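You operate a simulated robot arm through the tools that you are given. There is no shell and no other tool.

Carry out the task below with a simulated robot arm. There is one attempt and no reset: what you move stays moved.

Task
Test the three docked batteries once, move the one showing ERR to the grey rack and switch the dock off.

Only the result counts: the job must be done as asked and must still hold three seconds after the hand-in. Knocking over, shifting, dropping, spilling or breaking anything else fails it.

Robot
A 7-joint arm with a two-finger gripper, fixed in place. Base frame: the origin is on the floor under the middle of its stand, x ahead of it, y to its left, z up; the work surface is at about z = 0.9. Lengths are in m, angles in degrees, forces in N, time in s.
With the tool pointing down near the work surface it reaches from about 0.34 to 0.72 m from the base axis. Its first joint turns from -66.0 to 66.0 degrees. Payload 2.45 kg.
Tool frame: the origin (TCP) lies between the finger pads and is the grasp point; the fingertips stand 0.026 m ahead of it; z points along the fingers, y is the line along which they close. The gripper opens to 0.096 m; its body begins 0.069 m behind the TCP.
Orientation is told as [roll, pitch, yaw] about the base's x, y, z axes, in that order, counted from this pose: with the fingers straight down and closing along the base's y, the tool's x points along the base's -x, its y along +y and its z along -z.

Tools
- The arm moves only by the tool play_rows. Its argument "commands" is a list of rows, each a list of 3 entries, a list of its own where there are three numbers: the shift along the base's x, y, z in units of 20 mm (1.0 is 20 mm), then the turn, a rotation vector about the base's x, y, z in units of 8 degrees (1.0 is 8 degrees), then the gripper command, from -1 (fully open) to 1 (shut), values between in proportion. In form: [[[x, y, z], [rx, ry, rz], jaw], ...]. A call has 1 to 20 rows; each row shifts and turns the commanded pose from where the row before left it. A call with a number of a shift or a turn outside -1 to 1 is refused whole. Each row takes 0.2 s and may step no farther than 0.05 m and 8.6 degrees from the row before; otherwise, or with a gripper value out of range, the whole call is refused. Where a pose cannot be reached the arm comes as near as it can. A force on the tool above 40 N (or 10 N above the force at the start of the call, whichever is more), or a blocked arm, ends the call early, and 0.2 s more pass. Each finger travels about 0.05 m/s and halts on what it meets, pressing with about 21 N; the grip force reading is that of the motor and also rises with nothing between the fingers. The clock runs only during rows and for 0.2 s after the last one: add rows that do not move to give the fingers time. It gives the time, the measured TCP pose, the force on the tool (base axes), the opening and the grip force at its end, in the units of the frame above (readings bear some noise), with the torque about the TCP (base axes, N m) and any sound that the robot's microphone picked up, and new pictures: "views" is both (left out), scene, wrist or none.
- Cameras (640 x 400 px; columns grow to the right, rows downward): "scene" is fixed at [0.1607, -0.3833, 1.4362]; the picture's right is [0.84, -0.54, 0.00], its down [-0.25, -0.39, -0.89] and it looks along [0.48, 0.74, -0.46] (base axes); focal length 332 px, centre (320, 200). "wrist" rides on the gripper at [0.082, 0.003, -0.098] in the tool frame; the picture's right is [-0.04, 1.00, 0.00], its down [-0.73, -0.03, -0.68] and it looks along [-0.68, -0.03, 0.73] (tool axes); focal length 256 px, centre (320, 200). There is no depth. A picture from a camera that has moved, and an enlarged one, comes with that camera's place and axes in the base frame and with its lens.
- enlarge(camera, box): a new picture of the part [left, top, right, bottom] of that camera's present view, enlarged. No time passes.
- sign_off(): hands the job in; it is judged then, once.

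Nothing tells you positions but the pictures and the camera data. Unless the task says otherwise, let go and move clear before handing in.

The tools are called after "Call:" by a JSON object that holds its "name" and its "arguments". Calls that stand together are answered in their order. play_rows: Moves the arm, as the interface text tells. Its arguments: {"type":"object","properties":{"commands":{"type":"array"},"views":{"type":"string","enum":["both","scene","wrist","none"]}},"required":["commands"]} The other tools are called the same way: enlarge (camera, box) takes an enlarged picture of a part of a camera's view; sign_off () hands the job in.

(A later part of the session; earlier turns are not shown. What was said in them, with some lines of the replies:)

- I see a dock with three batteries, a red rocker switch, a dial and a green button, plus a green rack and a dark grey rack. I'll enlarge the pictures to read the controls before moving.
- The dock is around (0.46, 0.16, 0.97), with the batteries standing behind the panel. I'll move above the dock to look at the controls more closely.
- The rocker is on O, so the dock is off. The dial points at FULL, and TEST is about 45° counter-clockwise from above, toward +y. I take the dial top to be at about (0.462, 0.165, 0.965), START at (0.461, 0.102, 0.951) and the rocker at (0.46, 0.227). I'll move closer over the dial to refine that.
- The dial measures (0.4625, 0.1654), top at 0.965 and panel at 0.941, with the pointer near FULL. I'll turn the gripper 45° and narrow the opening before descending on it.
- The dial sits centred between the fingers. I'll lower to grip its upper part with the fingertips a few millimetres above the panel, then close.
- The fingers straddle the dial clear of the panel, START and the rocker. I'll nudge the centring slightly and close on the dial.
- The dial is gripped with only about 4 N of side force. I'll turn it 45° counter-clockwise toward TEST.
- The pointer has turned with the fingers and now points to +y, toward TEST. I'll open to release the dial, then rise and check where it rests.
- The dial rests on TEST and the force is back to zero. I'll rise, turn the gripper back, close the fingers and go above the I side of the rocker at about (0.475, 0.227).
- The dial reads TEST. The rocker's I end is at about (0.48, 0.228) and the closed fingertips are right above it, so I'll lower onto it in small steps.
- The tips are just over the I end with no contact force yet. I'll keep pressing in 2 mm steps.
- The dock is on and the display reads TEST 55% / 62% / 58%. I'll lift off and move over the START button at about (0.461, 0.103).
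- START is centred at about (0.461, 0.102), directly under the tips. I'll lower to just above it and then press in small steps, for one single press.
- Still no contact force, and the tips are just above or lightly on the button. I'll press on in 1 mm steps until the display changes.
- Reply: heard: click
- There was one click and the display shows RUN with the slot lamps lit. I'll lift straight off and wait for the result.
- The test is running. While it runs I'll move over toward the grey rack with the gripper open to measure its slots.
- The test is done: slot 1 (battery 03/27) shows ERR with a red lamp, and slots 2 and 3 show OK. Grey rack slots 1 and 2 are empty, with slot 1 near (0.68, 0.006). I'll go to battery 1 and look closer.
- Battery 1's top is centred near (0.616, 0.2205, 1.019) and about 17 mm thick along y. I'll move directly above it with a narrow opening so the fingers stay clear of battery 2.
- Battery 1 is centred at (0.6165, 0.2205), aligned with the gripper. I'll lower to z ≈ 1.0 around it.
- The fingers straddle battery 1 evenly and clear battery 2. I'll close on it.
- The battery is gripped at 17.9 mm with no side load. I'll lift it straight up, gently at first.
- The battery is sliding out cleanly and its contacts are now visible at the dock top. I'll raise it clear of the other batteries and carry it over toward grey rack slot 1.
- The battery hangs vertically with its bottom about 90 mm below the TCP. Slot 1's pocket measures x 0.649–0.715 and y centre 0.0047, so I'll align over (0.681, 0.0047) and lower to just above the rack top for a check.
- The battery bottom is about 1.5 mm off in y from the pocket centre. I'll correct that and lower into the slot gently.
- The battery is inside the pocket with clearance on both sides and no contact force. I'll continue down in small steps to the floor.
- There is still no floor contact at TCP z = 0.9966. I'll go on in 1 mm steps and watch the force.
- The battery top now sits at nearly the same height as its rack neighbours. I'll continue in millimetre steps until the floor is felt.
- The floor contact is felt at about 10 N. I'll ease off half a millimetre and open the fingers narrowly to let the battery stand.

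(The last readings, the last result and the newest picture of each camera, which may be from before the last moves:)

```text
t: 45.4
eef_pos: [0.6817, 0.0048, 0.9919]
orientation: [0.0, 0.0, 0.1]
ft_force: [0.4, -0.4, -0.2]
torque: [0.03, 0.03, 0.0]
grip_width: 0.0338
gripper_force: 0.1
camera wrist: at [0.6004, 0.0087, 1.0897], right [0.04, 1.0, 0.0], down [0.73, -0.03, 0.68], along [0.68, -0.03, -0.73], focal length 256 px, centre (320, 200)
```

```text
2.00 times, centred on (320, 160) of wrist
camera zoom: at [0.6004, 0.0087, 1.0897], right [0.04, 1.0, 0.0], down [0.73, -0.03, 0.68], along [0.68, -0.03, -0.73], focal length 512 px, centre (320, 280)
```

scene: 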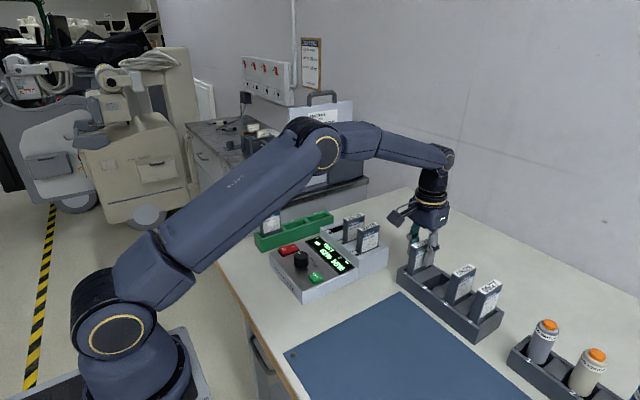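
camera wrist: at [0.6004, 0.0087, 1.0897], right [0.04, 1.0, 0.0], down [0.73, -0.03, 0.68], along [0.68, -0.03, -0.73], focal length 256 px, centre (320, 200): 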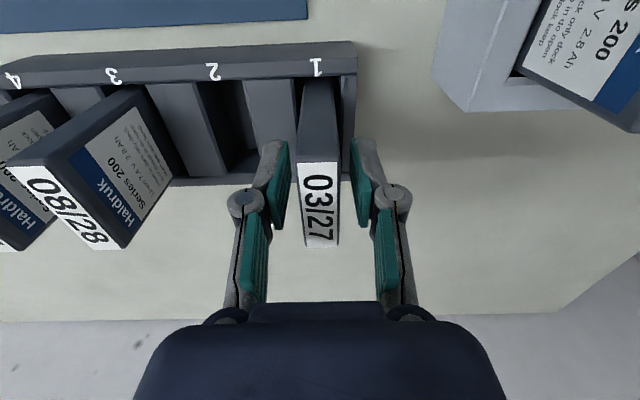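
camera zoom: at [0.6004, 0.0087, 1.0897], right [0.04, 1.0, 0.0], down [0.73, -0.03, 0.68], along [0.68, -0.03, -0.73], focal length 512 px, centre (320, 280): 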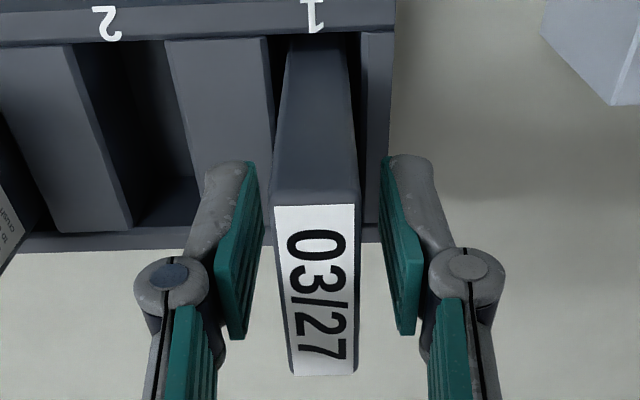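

The battery stands freely in slot 1. I'll rise straight up and check it before going to the rocker.

Call:
{"name": "play_rows", "arguments": {"commands": [[[0, 0, 0.6], [0, 0, 0], 0.3], [[0, 0, 0.9], [0, 0, 0], 0.3], [[0, 0, 1.0], [0, 0, 0], 0.3], [[0, 0, 1.0], [0, 0, 0], 0.3], [[0, 0, 1.0], [0, 0, 0], 0.3], [[0, 0, 1.0], [0, 0, 0], 0.3], [[0, 0, 1.0], [0, 0, 0], 0.3], [[0, 0, 1.0], [0, 0, 0], 0.3], [[0, 0, 0], [0, 0, 0], 0.3]]}}

Call:
{"name": "enlarge", "arguments": {"camera": "scene", "box": [380, 210, 524, 345]}}

Call:
{"name": "enlarge", "arguments": {"camera": "scene", "box": [260, 200, 404, 308]}}

```text
t: 47.4
eef_pos: [0.6802, 0.0053, 1.1394]
orientation: [0.0, 0.0, 0.0]
ft_force: [-0.6, 0.4, -0.2]
torque: [0.01, 0.01, -0.03]
grip_width: 0.0337
gripper_force: 0.0
camera wrist: at [0.599, 0.0094, 1.238], right [0.04, 1.0, 0.0], down [0.73, -0.03, 0.68], along [0.68, -0.03, -0.73], focal length 256 px, centre (320, 200)
```

scene: 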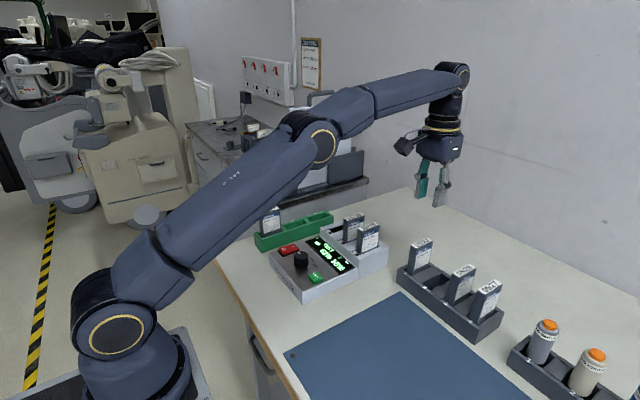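
wrist: 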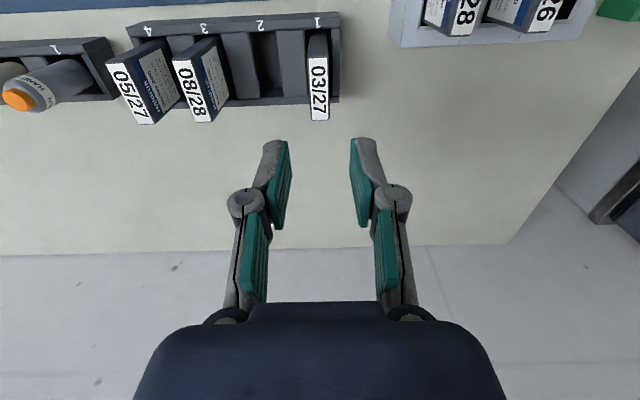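

```text
2.96 times, centred on (452, 278) of scene
camera zoom: at [0.1607, -0.3833, 1.4362], right [0.84, -0.54, 0.0], down [-0.25, -0.39, -0.89], along [0.48, 0.74, -0.46], focal length 984 px, centre (-71, -30)
```

zoom: 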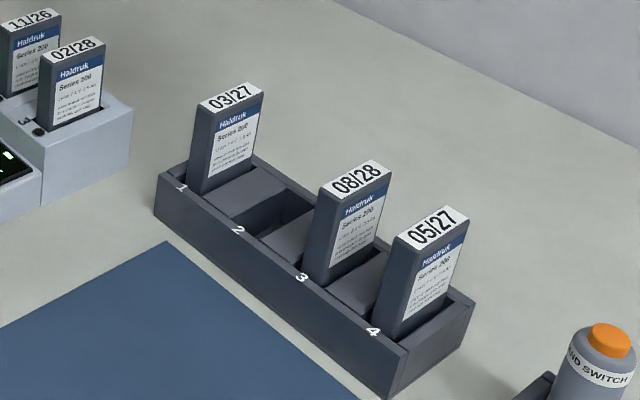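

```text
3.70 times, centred on (332, 254) of scene
camera zoom: at [0.1607, -0.3833, 1.4362], right [0.84, -0.54, 0.0], down [-0.25, -0.39, -0.89], along [0.48, 0.74, -0.46], focal length 1230 px, centre (276, 0)
```

zoom: 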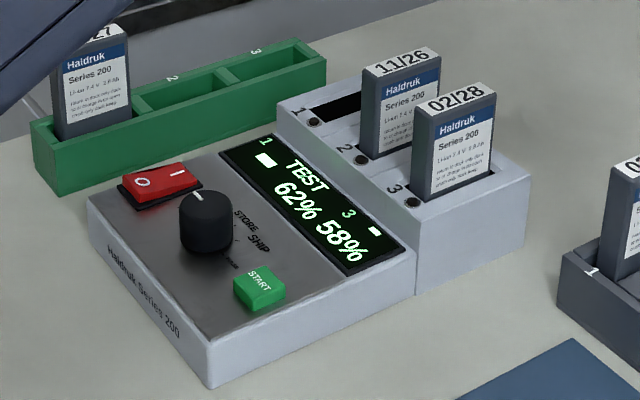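

Battery 03/27 stands in grey rack slot 1 like its neighbours. I'll now carry the closed gripper back over the rocker's O side at about (0.447, 0.228).

Call:
{"name": "play_rows", "arguments": {"commands": [[[-0.97, 0.93, 0], [0, 0, 0], 1], [[-0.97, 0.93, 0], [0, 0, 0], 1], [[-0.97, 0.93, 0], [0, 0, 0], 1], [[-0.97, 0.93, 0], [0, 0, 0], 1], [[-0.97, 0.93, 0], [0, 0, 0], 1], [[-0.97, 0.93, 0], [0, 0, 0], 1], [[-0.97, 0.93, 0], [0, 0, 0], 1], [[-0.97, 0.93, 0], [0, 0, 0], 1], [[-0.97, 0.93, 0], [0, 0, 0], 1], [[-0.97, 0.93, 0], [0, 0, 0], 1], [[-0.97, 0.93, 0], [0, 0, 0], 1], [[-0.97, 0.93, 0], [0, 0, 0], 1], [[0, 0, -0.9], [0, 0, 0], 1], [[0, 0, -0.9], [0, 0, 0], 1], [[0, 0, -0.9], [0, 0, 0], 1], [[0, 0, -0.9], [0, 0, 0], 1], [[0, 0, 0], [0, 0, 0], 1]]}}

Call:
{"name": "enlarge", "arguments": {"camera": "wrist", "box": [200, 20, 440, 170]}}

Call:
{"name": "enlarge", "arguments": {"camera": "scene", "box": [260, 200, 372, 284]}}

```text
t: 51.0
eef_pos: [0.4473, 0.2268, 1.0686]
orientation: [0.0, 0.0, 0.0]
ft_force: [0.1, -0.1, 0.2]
torque: [0.05, 0.01, 0.0]
grip_width: 0.0
gripper_force: 21.9
camera wrist: at [0.3664, 0.2315, 1.1673], right [0.04, 1.0, 0.0], down [0.73, -0.03, 0.68], along [0.68, -0.03, -0.73], focal length 256 px, centre (320, 200)
```

scene: 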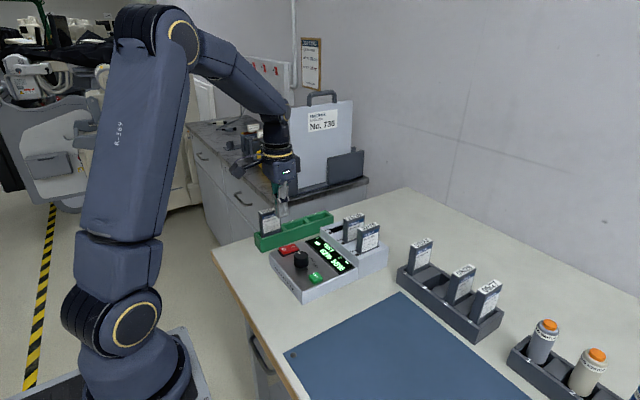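
wrist: 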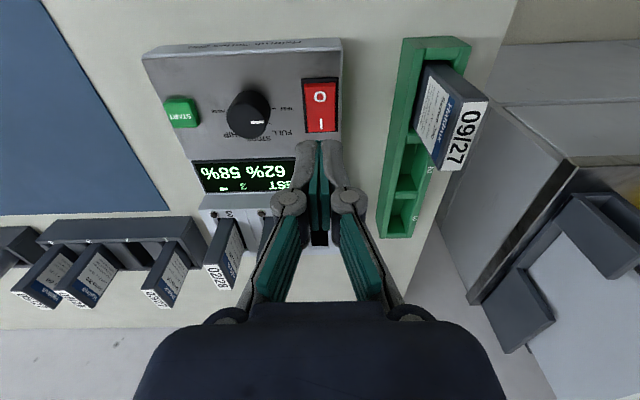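

```text
2.67 times, centred on (320, 95) of wrist
camera zoom: at [0.3664, 0.2315, 1.1673], right [0.04, 1.0, 0.0], down [0.73, -0.03, 0.68], along [0.68, -0.03, -0.73], focal length 683 px, centre (320, 480)
```

zoom: 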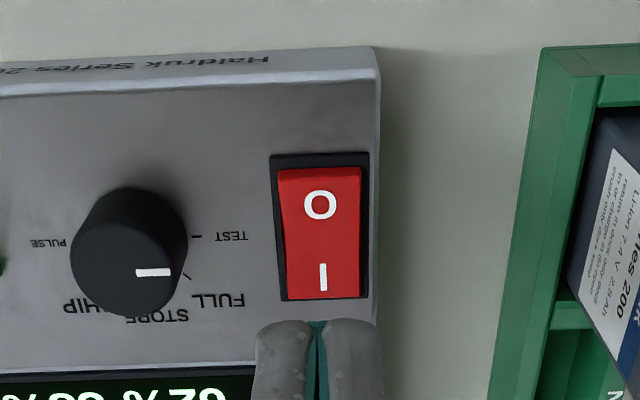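

```text
4.76 times, centred on (316, 242) of scene
camera zoom: at [0.1607, -0.3833, 1.4362], right [0.84, -0.54, 0.0], down [-0.25, -0.39, -0.89], along [0.48, 0.74, -0.46], focal length 1581 px, centre (339, 0)
```

zoom: 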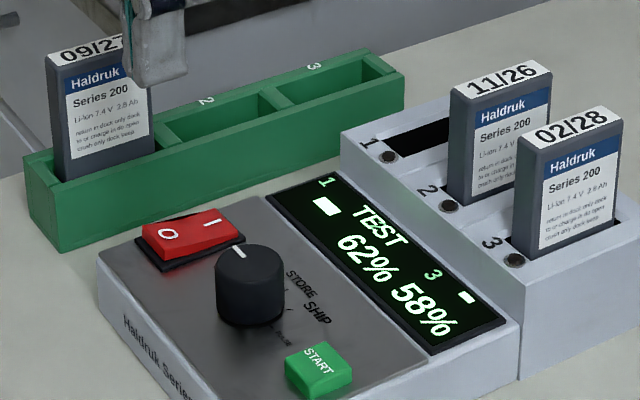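

The rocker's raised O end is at about (0.440, 0.2285), right under the tips. I'll lower to just above it and press in small steps.

Call:
{"name": "play_rows", "arguments": {"commands": [[[0, 0.04, -0.9], [0, 0, 0], 1], [[0, 0.035, -0.9], [0, 0, 0], 1], [[0, 0, -0.9], [0, 0, 0], 1], [[0, 0, -0.9], [0, 0, 0], 1], [[0, 0, -0.9], [0, 0, 0], 1], [[0, 0, -0.1], [0, 0, 0], 1], [[0, 0, -0.1], [0, 0, 0], 1]]}}

Call:
{"name": "enlarge", "arguments": {"camera": "scene", "box": [260, 200, 372, 284]}}

```text
t: 52.6
eef_pos: [0.4492, 0.2291, 0.9753]
orientation: [0.1, 0.0, 0.0]
ft_force: [-0.6, -0.8, -0.8]
torque: [0.04, -0.03, 0.03]
grip_width: 0.0
gripper_force: 20.9
camera wrist: at [0.3673, 0.2325, 1.0736], right [0.04, 1.0, 0.0], down [0.73, -0.03, 0.68], along [0.68, -0.03, -0.73], focal length 256 px, centre (320, 200)
```

scene: 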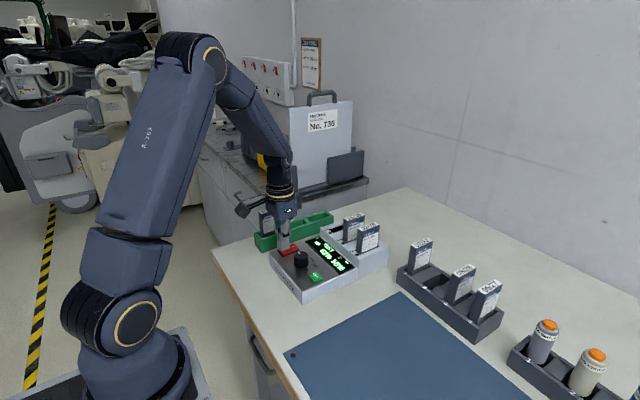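
wrist: 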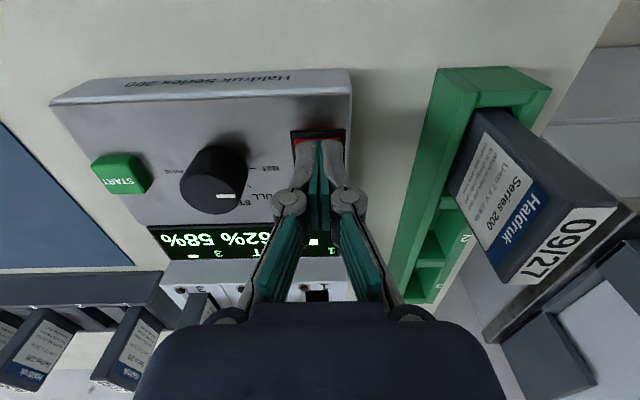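

```text
4.76 times, centred on (316, 242) of scene
camera zoom: at [0.1607, -0.3833, 1.4362], right [0.84, -0.54, 0.0], down [-0.25, -0.39, -0.89], along [0.48, 0.74, -0.46], focal length 1581 px, centre (339, 0)
```

zoom: 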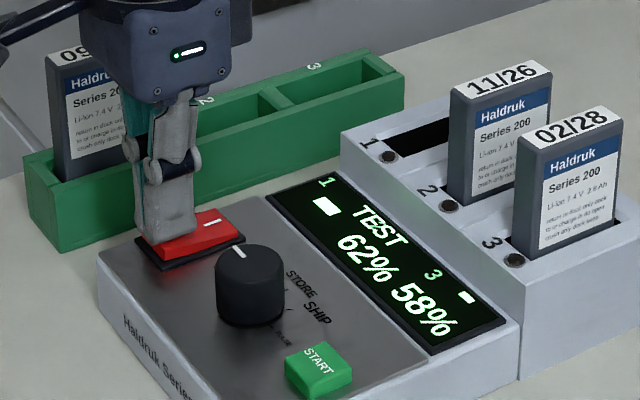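

No contact yet. I'll nudge 2 mm toward the O end and press on.

Call:
{"name": "play_rows", "arguments": {"commands": [[[-0.12, 0, 0], [0, 0, 0], 1], [[0, 0, -0.1], [0, 0, 0], 1], [[0, 0, -0.1], [0, 0, 0], 1]]}}

Call:
{"name": "enlarge", "arguments": {"camera": "scene", "box": [260, 200, 372, 284]}}

```text
t: 53.4
eef_pos: [0.4463, 0.2299, 0.9712]
orientation: [0.0, 0.0, 0.0]
ft_force: [-3.3, -2.3, 6.5]
torque: [-0.05, -0.02, -0.02]
grip_width: 0.0059
gripper_force: 28.6
camera wrist: at [0.3654, 0.2331, 1.0704], right [0.04, 1.0, 0.0], down [0.73, -0.03, 0.68], along [0.68, -0.03, -0.73], focal length 256 px, centre (320, 200)
```

scene: 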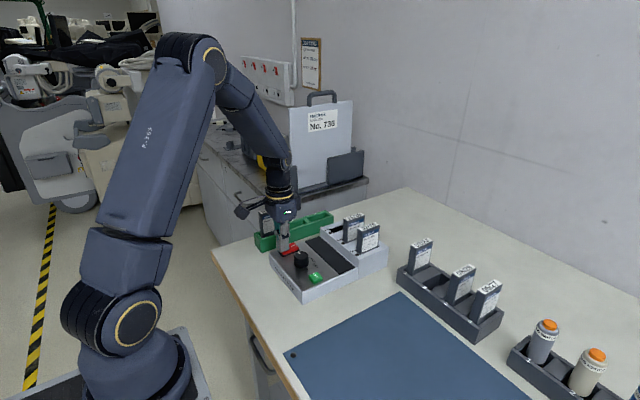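
wrist: 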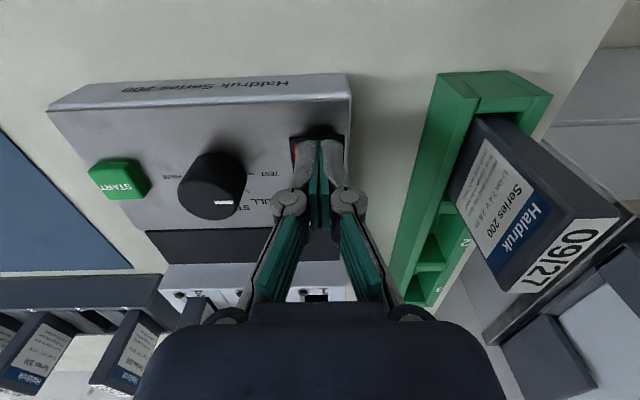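

```text
4.76 times, centred on (316, 242) of scene
camera zoom: at [0.1605, -0.3834, 1.4362], right [0.84, -0.54, 0.0], down [-0.25, -0.39, -0.89], along [0.48, 0.74, -0.46], focal length 1581 px, centre (339, 0)
```

zoom: 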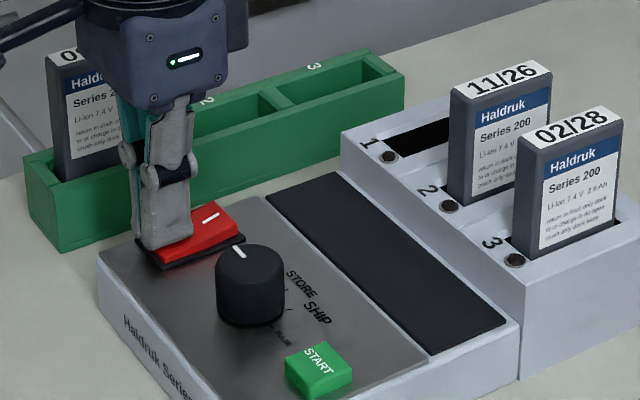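

The display has gone dark and the rocker is tipped to O. I'll lift straight off, move clear and confirm that everything stays put.

Call:
{"name": "play_rows", "arguments": {"commands": [[[0, 0, 0.8], [0, 0, 0], 1], [[0, 0, 1.0], [0, 0, 0], 1], [[0, 0, 1.0], [0, 0, 0], 1], [[0, 0, 1.0], [0, 0, 0], 1], [[0, 0, 1.0], [0, 0, 0], 1], [[-0.6, 0, 1.0], [0, 0, 0], 1], [[-0.6, 0, 1.0], [0, 0, 0], 1], [[-0.6, 0, 1.0], [0, 0, 0], 1], [[-0.6, 0, 1.0], [0, 0, 0], 1], [[-0.6, 0, 1.0], [0, 0, 0], -1], [[0, 0, 0], [0, 0, 0], -1], [[0, 0, 0], [0, 0, 0], -1], [[0, 0, 0], [0, 0, 0], -1], [[0, 0, 0], [0, 0, 0], -1], [[0, 0, 0], [0, 0, 0], -1]]}}

Call:
{"name": "enlarge", "arguments": {"camera": "scene", "box": [240, 190, 400, 310]}}

Call:
{"name": "enlarge", "arguments": {"camera": "scene", "box": [380, 230, 640, 400]}}

Call:
{"name": "enlarge", "arguments": {"camera": "wrist", "box": [180, 60, 440, 222]}}

```text
t: 56.6
eef_pos: [0.3871, 0.2298, 1.168]
orientation: [0.0, 0.0, -0.1]
ft_force: [0.2, 0.0, -0.6]
torque: [-0.03, 0.0, 0.02]
grip_width: 0.0958
gripper_force: 0.1
camera wrist: at [0.3052, 0.2326, 1.2655], right [0.04, 1.0, 0.0], down [0.73, -0.03, 0.68], along [0.68, -0.03, -0.73], focal length 256 px, centre (320, 200)
```

scene: 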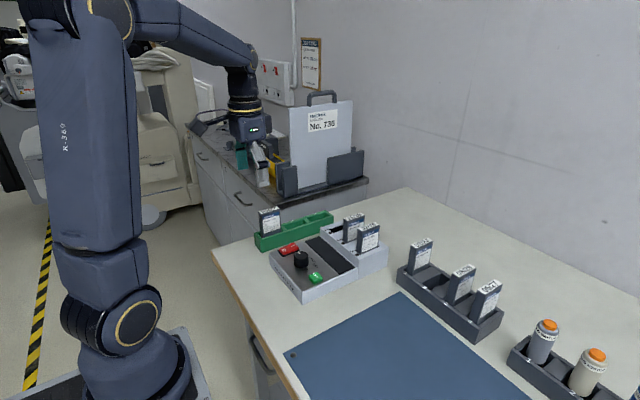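
wrist: 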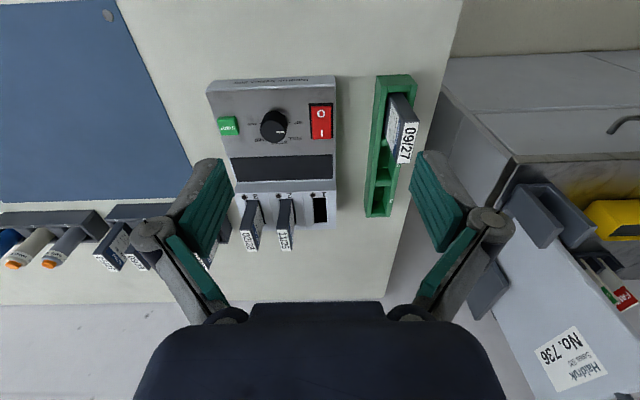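

```text
3.33 times, centred on (320, 250) of scene
camera zoom: at [0.1607, -0.3833, 1.4362], right [0.84, -0.54, 0.0], down [-0.25, -0.39, -0.89], along [0.48, 0.74, -0.46], focal length 1107 px, centre (320, 33)
```

zoom: 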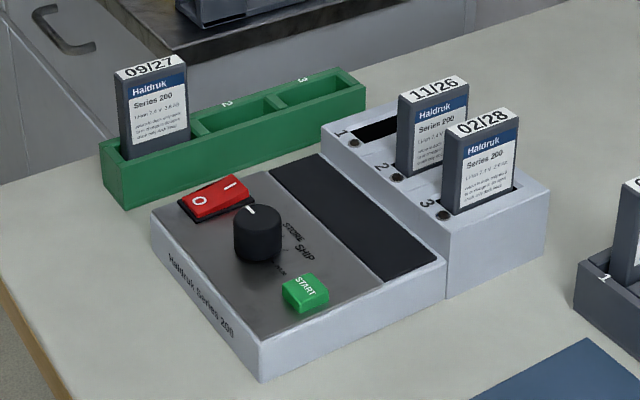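

```text
2.35 times, centred on (510, 315) of scene
camera zoom: at [0.1607, -0.3833, 1.4362], right [0.84, -0.54, 0.0], down [-0.25, -0.39, -0.89], along [0.48, 0.74, -0.46], focal length 781 px, centre (-127, -71)
```

zoom: 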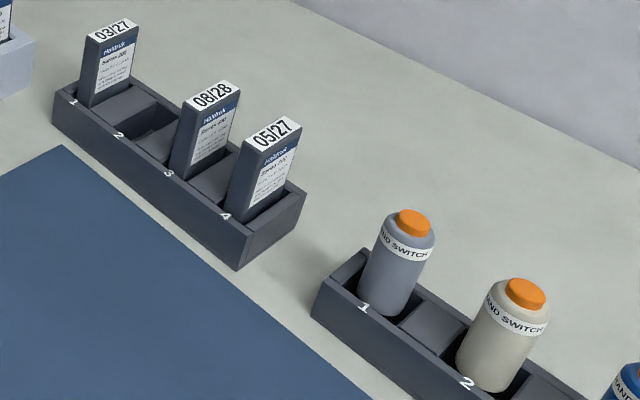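

```text
2.46 times, centred on (310, 141) of wrist
camera zoom: at [0.3052, 0.2326, 1.2655], right [0.04, 1.0, 0.0], down [0.73, -0.03, 0.68], along [0.68, -0.03, -0.73], focal length 630 px, centre (345, 345)
```

zoom: 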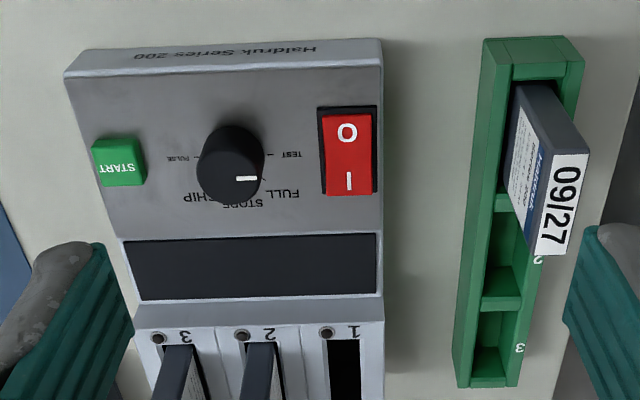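

The dock is off with its display dark and the rocker on O. Battery 03/27 stands in grey rack slot 1, everything else is where it was, and the arm is clear, so I'm handing in.

Call:
{"name": "sign_off", "arguments": {}}

```text
The job is handed in.
```

The job is done and handed in. I tested the three docked batteries once: slot 1 (battery 03/27) showed ERR, and slots 2 and 3 showed OK.

- **Test:** the dock started switched off with its dial on FULL. I turned the dial to TEST, switched the dock on and pressed START once.
- **Battery:** 03/27 now stands in slot 1 of the grey rack, next to the two batteries already there.
- **Dock:** it is switched off with a dark display. The dial is still on TEST.

In the last pictures nothing else had moved, and the arm was clear with the gripper open.
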